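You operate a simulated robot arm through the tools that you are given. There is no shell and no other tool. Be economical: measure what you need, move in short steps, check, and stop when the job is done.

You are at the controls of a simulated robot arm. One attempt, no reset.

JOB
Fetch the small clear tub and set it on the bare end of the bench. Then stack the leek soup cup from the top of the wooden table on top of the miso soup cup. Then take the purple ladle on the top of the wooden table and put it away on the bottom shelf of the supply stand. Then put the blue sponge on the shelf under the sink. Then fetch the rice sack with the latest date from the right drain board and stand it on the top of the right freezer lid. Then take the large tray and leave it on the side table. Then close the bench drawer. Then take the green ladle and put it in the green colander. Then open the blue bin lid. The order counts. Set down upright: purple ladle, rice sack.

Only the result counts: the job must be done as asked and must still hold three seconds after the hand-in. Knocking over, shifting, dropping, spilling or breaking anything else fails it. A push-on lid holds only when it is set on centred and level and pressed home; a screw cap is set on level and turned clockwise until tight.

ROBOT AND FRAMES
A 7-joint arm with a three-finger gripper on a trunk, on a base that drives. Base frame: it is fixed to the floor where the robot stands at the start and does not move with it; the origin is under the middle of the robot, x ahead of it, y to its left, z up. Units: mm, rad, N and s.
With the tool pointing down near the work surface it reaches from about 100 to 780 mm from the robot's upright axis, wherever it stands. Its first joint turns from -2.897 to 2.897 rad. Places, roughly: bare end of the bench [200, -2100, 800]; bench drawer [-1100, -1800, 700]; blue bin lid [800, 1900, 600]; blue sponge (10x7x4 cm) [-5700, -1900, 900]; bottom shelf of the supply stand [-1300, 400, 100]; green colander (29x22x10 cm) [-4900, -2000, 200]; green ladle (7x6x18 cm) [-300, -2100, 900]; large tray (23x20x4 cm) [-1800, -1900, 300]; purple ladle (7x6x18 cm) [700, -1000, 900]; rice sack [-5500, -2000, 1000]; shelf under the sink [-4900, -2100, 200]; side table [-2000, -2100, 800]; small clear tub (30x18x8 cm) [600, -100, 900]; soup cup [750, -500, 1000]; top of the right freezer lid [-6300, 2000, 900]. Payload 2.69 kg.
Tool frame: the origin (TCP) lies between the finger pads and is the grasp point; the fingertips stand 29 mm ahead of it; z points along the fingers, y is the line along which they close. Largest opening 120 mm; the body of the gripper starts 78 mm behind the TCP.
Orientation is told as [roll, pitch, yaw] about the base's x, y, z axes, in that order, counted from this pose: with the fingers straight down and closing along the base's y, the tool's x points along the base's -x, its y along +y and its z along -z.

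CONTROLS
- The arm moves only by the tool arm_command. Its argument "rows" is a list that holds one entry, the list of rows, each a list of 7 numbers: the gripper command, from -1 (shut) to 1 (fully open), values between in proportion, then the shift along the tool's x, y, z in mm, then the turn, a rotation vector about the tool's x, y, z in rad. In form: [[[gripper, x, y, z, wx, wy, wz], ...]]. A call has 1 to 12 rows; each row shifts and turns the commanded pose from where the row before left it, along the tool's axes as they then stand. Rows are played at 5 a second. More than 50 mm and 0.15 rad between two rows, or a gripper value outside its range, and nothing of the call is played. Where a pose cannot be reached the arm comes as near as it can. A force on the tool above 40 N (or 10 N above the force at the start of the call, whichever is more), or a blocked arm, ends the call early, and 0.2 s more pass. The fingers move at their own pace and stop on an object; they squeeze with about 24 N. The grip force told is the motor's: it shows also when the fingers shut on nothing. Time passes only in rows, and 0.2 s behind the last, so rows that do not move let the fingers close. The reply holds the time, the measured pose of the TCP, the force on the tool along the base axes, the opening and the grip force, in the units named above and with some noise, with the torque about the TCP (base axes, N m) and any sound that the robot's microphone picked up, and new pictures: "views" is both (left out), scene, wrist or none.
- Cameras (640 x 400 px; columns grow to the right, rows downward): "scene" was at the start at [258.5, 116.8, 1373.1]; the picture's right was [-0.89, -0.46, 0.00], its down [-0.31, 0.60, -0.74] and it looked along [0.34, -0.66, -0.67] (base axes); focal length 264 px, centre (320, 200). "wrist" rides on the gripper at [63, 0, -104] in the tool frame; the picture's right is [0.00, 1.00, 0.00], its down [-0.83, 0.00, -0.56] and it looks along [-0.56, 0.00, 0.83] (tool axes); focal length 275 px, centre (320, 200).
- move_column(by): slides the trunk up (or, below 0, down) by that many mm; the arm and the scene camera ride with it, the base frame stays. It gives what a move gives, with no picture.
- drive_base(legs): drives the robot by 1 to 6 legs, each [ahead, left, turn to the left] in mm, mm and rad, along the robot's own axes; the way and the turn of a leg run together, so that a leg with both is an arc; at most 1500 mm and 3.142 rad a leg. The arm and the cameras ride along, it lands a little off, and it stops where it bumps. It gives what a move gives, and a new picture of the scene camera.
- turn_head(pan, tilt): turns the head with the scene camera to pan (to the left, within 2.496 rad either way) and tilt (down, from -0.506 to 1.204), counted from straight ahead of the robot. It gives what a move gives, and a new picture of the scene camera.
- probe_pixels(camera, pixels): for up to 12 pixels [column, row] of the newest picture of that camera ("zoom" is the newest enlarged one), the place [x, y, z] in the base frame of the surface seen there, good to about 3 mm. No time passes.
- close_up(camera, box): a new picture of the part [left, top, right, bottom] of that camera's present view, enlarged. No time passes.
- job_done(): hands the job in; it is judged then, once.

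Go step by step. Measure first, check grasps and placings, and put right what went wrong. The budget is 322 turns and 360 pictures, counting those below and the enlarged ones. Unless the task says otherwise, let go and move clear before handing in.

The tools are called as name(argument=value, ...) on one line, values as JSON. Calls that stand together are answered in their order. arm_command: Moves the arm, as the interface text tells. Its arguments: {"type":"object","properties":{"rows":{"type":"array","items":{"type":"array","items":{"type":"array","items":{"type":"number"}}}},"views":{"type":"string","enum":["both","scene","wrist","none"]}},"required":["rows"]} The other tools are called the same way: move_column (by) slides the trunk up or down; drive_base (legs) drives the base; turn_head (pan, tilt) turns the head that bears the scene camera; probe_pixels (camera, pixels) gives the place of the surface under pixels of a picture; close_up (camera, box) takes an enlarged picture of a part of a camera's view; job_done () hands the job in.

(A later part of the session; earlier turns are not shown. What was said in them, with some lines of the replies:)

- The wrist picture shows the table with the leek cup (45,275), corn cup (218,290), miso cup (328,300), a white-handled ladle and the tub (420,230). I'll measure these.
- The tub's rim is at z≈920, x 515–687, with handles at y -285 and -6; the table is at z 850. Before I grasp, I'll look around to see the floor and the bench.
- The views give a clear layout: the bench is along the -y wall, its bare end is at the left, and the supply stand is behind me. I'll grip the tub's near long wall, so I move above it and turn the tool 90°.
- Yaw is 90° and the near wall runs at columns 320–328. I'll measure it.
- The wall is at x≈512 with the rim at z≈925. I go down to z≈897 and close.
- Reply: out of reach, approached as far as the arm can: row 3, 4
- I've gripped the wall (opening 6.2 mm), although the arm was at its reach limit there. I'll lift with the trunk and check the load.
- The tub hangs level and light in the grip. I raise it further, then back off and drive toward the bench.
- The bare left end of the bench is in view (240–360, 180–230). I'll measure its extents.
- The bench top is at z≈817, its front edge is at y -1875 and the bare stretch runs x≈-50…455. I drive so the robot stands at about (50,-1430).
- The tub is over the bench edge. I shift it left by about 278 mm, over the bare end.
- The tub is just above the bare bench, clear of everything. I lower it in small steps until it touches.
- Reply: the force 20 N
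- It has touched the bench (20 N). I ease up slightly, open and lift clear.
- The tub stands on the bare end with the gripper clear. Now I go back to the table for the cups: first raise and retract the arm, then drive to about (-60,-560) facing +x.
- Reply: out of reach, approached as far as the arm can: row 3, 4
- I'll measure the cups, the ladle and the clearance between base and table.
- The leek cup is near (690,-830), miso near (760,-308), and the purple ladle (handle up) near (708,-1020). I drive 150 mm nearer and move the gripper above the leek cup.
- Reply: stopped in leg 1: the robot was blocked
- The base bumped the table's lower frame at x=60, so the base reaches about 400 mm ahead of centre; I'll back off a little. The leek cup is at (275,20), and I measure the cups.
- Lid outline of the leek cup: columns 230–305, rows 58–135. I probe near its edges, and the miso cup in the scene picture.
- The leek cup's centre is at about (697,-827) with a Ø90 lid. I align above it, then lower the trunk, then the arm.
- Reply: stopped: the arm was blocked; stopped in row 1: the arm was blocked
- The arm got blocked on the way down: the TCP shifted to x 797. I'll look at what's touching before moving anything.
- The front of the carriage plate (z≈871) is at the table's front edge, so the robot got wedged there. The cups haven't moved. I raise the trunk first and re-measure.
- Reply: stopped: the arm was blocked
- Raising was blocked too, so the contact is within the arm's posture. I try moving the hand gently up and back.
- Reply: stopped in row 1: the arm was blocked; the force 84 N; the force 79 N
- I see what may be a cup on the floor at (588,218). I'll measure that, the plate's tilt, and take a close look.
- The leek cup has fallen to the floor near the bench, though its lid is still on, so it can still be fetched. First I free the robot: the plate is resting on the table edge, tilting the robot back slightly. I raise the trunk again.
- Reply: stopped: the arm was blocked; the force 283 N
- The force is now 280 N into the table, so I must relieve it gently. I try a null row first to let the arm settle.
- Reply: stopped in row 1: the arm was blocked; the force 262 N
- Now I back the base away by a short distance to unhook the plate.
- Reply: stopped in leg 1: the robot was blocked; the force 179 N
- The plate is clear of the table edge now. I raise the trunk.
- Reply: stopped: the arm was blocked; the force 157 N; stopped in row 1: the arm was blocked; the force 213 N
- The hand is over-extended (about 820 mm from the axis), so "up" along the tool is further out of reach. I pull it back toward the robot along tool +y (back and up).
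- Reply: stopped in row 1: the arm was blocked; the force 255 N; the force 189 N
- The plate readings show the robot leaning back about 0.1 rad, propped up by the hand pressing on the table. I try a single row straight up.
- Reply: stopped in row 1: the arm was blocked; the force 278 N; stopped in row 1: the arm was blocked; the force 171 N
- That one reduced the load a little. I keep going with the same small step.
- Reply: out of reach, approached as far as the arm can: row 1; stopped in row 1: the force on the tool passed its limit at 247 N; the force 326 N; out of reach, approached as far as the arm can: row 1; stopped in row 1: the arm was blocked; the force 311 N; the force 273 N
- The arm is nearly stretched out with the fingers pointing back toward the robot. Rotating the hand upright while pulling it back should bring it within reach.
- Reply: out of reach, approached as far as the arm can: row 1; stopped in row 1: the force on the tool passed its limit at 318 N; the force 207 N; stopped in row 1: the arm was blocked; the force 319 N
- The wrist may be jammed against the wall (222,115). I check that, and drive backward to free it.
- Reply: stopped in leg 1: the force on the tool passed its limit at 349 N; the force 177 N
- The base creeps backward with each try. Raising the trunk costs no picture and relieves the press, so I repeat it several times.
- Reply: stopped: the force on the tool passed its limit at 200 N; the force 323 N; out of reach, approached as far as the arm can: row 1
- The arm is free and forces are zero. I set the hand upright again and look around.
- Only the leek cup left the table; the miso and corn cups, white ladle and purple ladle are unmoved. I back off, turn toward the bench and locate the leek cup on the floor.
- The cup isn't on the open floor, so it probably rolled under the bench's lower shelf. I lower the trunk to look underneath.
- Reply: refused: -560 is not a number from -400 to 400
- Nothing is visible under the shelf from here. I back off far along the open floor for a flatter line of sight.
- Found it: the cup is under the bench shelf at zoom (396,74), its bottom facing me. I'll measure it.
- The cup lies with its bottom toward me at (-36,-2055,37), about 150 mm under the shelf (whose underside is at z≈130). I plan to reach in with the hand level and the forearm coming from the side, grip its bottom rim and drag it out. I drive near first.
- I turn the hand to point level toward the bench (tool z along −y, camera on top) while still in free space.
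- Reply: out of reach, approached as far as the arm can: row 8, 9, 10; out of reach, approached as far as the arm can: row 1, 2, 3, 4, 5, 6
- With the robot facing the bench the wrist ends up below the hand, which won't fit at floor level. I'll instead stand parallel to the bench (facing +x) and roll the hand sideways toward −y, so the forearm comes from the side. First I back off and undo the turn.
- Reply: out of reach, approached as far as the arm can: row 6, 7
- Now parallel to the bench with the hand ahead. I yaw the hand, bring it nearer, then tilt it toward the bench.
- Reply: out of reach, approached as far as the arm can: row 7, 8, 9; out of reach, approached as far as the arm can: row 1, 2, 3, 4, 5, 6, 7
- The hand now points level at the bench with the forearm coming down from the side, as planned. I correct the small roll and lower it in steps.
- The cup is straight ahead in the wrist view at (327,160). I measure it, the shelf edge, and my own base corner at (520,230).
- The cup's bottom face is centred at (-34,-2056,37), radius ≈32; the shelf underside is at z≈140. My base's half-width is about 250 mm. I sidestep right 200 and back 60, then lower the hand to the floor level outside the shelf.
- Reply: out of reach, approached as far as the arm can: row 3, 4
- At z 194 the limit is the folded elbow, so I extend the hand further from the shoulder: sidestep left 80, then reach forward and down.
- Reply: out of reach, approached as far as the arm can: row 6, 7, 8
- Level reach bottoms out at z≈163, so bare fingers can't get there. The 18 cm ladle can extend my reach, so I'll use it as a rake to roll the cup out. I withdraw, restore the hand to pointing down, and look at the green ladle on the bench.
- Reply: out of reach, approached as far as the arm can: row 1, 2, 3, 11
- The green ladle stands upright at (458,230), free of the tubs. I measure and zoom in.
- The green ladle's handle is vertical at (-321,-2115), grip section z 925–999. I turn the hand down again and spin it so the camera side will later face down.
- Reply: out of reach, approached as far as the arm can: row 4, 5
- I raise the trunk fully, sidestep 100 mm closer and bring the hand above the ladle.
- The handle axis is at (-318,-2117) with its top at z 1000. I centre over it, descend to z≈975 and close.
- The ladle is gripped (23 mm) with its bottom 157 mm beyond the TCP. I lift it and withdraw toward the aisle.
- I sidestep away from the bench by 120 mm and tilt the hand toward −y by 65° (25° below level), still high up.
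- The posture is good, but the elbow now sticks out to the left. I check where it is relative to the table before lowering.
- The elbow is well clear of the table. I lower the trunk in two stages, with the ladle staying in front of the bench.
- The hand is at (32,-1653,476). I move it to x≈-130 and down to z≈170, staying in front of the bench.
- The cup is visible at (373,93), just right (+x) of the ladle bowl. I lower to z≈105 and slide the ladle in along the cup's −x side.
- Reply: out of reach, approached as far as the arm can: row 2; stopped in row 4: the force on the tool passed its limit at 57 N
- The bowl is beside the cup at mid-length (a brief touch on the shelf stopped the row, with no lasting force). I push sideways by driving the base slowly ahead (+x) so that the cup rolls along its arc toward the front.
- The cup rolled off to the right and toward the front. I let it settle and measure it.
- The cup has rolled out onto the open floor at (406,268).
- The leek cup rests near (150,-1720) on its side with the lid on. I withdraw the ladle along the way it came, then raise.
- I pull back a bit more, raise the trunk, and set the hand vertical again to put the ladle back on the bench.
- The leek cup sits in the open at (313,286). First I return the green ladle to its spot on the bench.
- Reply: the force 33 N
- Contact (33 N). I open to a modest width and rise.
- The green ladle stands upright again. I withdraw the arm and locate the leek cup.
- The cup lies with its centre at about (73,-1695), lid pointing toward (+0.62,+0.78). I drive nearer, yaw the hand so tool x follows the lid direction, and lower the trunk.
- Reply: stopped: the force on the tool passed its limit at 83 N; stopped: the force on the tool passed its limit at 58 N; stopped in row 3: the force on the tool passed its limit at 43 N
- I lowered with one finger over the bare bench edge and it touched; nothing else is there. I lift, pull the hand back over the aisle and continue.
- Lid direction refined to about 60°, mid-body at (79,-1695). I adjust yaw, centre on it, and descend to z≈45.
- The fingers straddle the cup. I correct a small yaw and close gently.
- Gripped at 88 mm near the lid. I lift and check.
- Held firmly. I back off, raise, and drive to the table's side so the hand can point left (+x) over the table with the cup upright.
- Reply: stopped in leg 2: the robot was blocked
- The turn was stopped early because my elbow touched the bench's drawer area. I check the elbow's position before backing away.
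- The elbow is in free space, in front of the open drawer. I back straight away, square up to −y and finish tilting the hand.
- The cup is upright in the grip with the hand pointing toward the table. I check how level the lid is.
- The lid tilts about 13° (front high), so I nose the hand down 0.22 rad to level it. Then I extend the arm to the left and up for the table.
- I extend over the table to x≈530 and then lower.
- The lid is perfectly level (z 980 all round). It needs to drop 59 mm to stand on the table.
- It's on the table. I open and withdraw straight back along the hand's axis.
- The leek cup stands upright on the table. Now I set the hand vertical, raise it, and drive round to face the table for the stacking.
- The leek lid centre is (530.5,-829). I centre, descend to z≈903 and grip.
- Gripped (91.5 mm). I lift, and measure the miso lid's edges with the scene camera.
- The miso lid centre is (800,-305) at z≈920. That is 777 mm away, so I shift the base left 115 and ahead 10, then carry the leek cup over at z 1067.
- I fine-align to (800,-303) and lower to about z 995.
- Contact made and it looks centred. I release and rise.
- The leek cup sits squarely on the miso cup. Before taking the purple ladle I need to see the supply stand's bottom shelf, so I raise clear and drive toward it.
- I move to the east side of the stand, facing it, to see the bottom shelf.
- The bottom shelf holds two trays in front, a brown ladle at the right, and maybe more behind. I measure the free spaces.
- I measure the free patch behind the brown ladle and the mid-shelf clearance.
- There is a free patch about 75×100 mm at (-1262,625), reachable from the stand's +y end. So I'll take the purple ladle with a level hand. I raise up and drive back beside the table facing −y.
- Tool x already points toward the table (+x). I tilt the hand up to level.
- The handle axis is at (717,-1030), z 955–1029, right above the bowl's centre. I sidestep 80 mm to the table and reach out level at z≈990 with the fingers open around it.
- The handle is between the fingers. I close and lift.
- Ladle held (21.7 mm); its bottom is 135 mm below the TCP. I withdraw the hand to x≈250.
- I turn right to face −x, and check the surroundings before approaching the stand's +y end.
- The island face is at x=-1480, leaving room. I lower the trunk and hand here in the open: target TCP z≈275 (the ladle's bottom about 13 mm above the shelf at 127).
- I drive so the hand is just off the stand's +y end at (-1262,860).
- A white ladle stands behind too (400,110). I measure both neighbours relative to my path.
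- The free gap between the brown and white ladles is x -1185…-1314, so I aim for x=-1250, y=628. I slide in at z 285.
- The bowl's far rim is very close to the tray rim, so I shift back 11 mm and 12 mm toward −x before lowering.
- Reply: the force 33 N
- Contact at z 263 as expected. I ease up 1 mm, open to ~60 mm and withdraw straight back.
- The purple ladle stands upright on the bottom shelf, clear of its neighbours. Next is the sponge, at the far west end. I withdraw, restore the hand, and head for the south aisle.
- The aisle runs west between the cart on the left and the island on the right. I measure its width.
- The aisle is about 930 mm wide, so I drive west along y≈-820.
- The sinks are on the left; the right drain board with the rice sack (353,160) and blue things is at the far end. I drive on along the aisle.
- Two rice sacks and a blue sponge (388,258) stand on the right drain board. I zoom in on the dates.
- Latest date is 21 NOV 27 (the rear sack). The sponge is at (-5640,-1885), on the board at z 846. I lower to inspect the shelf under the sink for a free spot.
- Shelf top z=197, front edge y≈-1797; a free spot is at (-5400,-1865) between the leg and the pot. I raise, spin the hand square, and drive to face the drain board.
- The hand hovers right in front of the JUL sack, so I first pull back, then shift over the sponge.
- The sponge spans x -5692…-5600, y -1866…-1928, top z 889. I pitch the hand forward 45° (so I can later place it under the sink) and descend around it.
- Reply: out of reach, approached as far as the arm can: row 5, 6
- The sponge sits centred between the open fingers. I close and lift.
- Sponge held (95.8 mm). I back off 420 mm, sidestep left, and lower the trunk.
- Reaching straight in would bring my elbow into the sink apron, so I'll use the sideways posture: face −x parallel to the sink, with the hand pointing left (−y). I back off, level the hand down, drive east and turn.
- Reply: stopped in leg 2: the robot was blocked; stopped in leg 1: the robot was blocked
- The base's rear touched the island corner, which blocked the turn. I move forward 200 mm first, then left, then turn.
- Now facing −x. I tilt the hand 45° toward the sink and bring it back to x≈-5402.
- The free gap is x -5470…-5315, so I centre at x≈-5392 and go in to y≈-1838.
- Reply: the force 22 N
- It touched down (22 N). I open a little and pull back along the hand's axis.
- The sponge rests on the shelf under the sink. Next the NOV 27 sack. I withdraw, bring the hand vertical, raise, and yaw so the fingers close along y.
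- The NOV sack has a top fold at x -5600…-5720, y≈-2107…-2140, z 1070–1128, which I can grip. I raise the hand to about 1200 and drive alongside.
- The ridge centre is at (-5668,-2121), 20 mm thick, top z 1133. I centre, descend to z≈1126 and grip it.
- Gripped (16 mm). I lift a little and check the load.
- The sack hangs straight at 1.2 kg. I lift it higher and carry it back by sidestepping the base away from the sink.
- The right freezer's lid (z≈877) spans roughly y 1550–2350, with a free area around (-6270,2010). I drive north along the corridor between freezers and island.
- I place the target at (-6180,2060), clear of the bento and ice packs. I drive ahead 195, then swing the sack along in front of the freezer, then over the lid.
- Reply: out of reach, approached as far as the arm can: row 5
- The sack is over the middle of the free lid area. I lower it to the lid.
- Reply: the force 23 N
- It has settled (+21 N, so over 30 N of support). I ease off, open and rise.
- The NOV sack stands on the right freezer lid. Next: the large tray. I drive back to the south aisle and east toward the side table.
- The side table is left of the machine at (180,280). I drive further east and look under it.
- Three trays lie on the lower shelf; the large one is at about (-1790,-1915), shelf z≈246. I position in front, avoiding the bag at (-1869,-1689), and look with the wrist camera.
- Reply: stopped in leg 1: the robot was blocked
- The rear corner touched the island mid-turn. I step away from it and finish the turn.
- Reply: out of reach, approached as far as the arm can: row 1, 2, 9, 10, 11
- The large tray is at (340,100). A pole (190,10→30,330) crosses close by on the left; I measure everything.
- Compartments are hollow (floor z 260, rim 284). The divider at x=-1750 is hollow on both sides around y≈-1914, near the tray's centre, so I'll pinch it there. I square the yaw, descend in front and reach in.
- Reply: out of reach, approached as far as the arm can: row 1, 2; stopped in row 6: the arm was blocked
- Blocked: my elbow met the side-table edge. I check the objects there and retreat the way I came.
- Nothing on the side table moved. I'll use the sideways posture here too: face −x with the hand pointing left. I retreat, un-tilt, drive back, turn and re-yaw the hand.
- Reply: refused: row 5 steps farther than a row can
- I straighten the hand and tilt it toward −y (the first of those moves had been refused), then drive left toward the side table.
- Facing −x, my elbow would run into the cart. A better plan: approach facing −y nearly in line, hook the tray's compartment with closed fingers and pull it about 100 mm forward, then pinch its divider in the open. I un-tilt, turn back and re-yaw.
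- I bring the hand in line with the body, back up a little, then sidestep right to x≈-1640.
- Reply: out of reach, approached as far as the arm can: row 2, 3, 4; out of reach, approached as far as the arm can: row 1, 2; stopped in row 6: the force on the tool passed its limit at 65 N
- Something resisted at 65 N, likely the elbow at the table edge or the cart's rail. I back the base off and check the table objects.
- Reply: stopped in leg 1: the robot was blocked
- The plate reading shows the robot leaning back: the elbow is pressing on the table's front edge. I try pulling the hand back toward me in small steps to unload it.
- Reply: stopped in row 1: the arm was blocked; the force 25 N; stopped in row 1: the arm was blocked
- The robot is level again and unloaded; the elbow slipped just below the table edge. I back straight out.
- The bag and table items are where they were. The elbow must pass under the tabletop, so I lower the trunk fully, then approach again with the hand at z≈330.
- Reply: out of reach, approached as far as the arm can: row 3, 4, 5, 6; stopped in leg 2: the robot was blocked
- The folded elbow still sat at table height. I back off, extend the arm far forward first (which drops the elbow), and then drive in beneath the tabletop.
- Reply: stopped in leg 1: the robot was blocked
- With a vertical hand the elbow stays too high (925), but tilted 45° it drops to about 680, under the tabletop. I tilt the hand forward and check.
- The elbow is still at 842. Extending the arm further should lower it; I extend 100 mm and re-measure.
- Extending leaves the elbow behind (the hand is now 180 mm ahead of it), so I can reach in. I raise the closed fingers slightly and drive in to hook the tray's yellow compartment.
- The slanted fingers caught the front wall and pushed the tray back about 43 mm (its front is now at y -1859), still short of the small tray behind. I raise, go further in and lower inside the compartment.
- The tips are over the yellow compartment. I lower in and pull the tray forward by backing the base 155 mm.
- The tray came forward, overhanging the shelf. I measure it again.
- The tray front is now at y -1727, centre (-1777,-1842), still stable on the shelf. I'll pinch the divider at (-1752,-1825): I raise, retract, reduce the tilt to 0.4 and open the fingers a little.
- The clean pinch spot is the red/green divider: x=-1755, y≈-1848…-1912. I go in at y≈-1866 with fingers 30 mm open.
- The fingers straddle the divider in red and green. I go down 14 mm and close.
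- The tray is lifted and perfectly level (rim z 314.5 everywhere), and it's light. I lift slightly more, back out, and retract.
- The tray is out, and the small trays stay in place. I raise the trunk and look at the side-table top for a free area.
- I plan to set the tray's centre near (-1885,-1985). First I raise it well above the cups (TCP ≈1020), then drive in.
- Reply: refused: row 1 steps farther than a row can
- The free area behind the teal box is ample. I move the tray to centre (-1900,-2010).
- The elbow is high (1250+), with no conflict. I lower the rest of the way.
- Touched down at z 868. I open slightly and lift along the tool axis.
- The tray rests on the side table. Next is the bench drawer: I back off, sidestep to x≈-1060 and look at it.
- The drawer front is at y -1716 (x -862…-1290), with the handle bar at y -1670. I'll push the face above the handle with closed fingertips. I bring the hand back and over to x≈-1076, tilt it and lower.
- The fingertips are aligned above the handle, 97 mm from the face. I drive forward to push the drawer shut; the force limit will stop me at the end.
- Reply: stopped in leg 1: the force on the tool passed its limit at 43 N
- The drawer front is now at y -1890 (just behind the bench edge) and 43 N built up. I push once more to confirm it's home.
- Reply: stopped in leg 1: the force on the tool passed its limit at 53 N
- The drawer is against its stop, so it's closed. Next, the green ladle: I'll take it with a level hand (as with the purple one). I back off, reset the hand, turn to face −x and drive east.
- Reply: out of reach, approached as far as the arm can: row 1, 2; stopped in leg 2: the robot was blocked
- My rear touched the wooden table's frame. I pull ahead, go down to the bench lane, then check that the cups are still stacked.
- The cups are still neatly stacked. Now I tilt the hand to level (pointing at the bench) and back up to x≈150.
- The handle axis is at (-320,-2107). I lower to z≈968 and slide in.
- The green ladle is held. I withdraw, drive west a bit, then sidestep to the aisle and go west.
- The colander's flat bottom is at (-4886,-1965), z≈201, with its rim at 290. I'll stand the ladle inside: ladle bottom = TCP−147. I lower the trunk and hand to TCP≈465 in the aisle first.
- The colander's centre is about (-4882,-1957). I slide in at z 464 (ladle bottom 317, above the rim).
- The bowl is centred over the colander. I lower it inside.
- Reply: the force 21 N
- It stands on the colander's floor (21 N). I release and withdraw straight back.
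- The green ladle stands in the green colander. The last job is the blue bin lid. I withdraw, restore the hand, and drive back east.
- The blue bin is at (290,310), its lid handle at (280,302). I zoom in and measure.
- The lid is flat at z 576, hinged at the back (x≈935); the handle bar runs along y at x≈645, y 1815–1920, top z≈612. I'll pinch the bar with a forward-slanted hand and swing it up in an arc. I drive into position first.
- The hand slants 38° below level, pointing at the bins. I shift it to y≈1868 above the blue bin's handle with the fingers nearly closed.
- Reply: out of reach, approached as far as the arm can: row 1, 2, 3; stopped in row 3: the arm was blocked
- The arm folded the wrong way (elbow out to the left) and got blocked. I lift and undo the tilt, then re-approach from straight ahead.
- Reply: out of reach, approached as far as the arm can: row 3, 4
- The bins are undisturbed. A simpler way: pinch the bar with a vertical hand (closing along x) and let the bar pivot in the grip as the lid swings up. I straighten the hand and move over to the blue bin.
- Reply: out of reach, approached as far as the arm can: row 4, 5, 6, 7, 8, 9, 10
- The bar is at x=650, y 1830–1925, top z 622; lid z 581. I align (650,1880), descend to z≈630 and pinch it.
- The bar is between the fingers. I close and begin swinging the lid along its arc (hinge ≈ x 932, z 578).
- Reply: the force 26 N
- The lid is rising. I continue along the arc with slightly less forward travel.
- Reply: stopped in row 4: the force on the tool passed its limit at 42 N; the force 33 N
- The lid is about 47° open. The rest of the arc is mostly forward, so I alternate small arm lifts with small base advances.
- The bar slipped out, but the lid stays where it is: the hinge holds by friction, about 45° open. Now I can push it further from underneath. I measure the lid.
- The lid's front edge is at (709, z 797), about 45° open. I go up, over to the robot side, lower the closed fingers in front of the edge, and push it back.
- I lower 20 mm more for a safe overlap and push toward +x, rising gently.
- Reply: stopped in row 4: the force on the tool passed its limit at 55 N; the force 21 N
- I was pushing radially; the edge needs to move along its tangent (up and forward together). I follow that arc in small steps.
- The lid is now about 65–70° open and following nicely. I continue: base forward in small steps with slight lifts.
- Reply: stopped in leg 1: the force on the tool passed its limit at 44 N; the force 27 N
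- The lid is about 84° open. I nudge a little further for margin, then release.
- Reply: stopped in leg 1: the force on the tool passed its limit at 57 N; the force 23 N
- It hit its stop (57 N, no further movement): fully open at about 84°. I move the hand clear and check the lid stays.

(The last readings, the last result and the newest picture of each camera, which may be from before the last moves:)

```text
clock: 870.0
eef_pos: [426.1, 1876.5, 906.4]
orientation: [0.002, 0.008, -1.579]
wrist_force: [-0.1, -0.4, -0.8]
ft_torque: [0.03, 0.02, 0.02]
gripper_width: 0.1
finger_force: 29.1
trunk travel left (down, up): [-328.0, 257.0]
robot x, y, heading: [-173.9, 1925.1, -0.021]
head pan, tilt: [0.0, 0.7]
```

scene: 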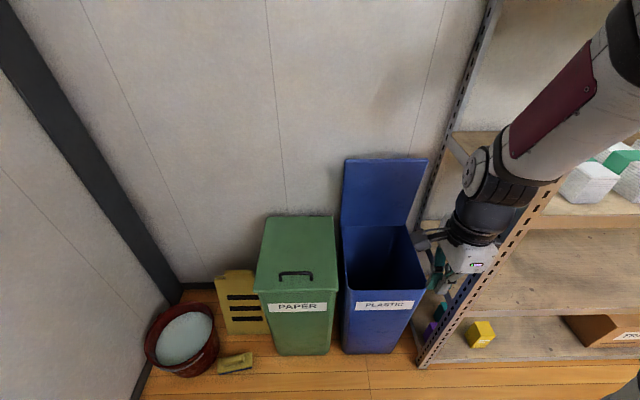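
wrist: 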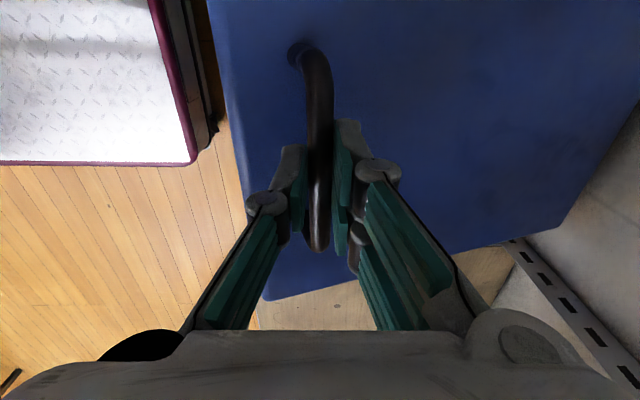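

The blue lid stands open on its own and the hand is clear, so every step is now in place. I'm handing in.

job_done()

```text
The job is handed in.
```

All nine steps were carried out in order and handed in; I don't have the verdict yet. Several things happened along the way that could still count against it:

- **Leek cup:** it was knocked off the table and rolled under the bench. I used the green ladle to push it out, stood it up again and stacked it on the miso cup with its lid on.
- **Bumps:** the base touched the wooden table and the island several times, and the arm pressed hard on the wooden table once and on the side table's edge once. I saw nothing else displaced in the checks I made.
- **Large tray:** it was pushed back about 43 mm before I got hold of it. By my estimate the small tray behind it was not touched, but I didn't measure that.
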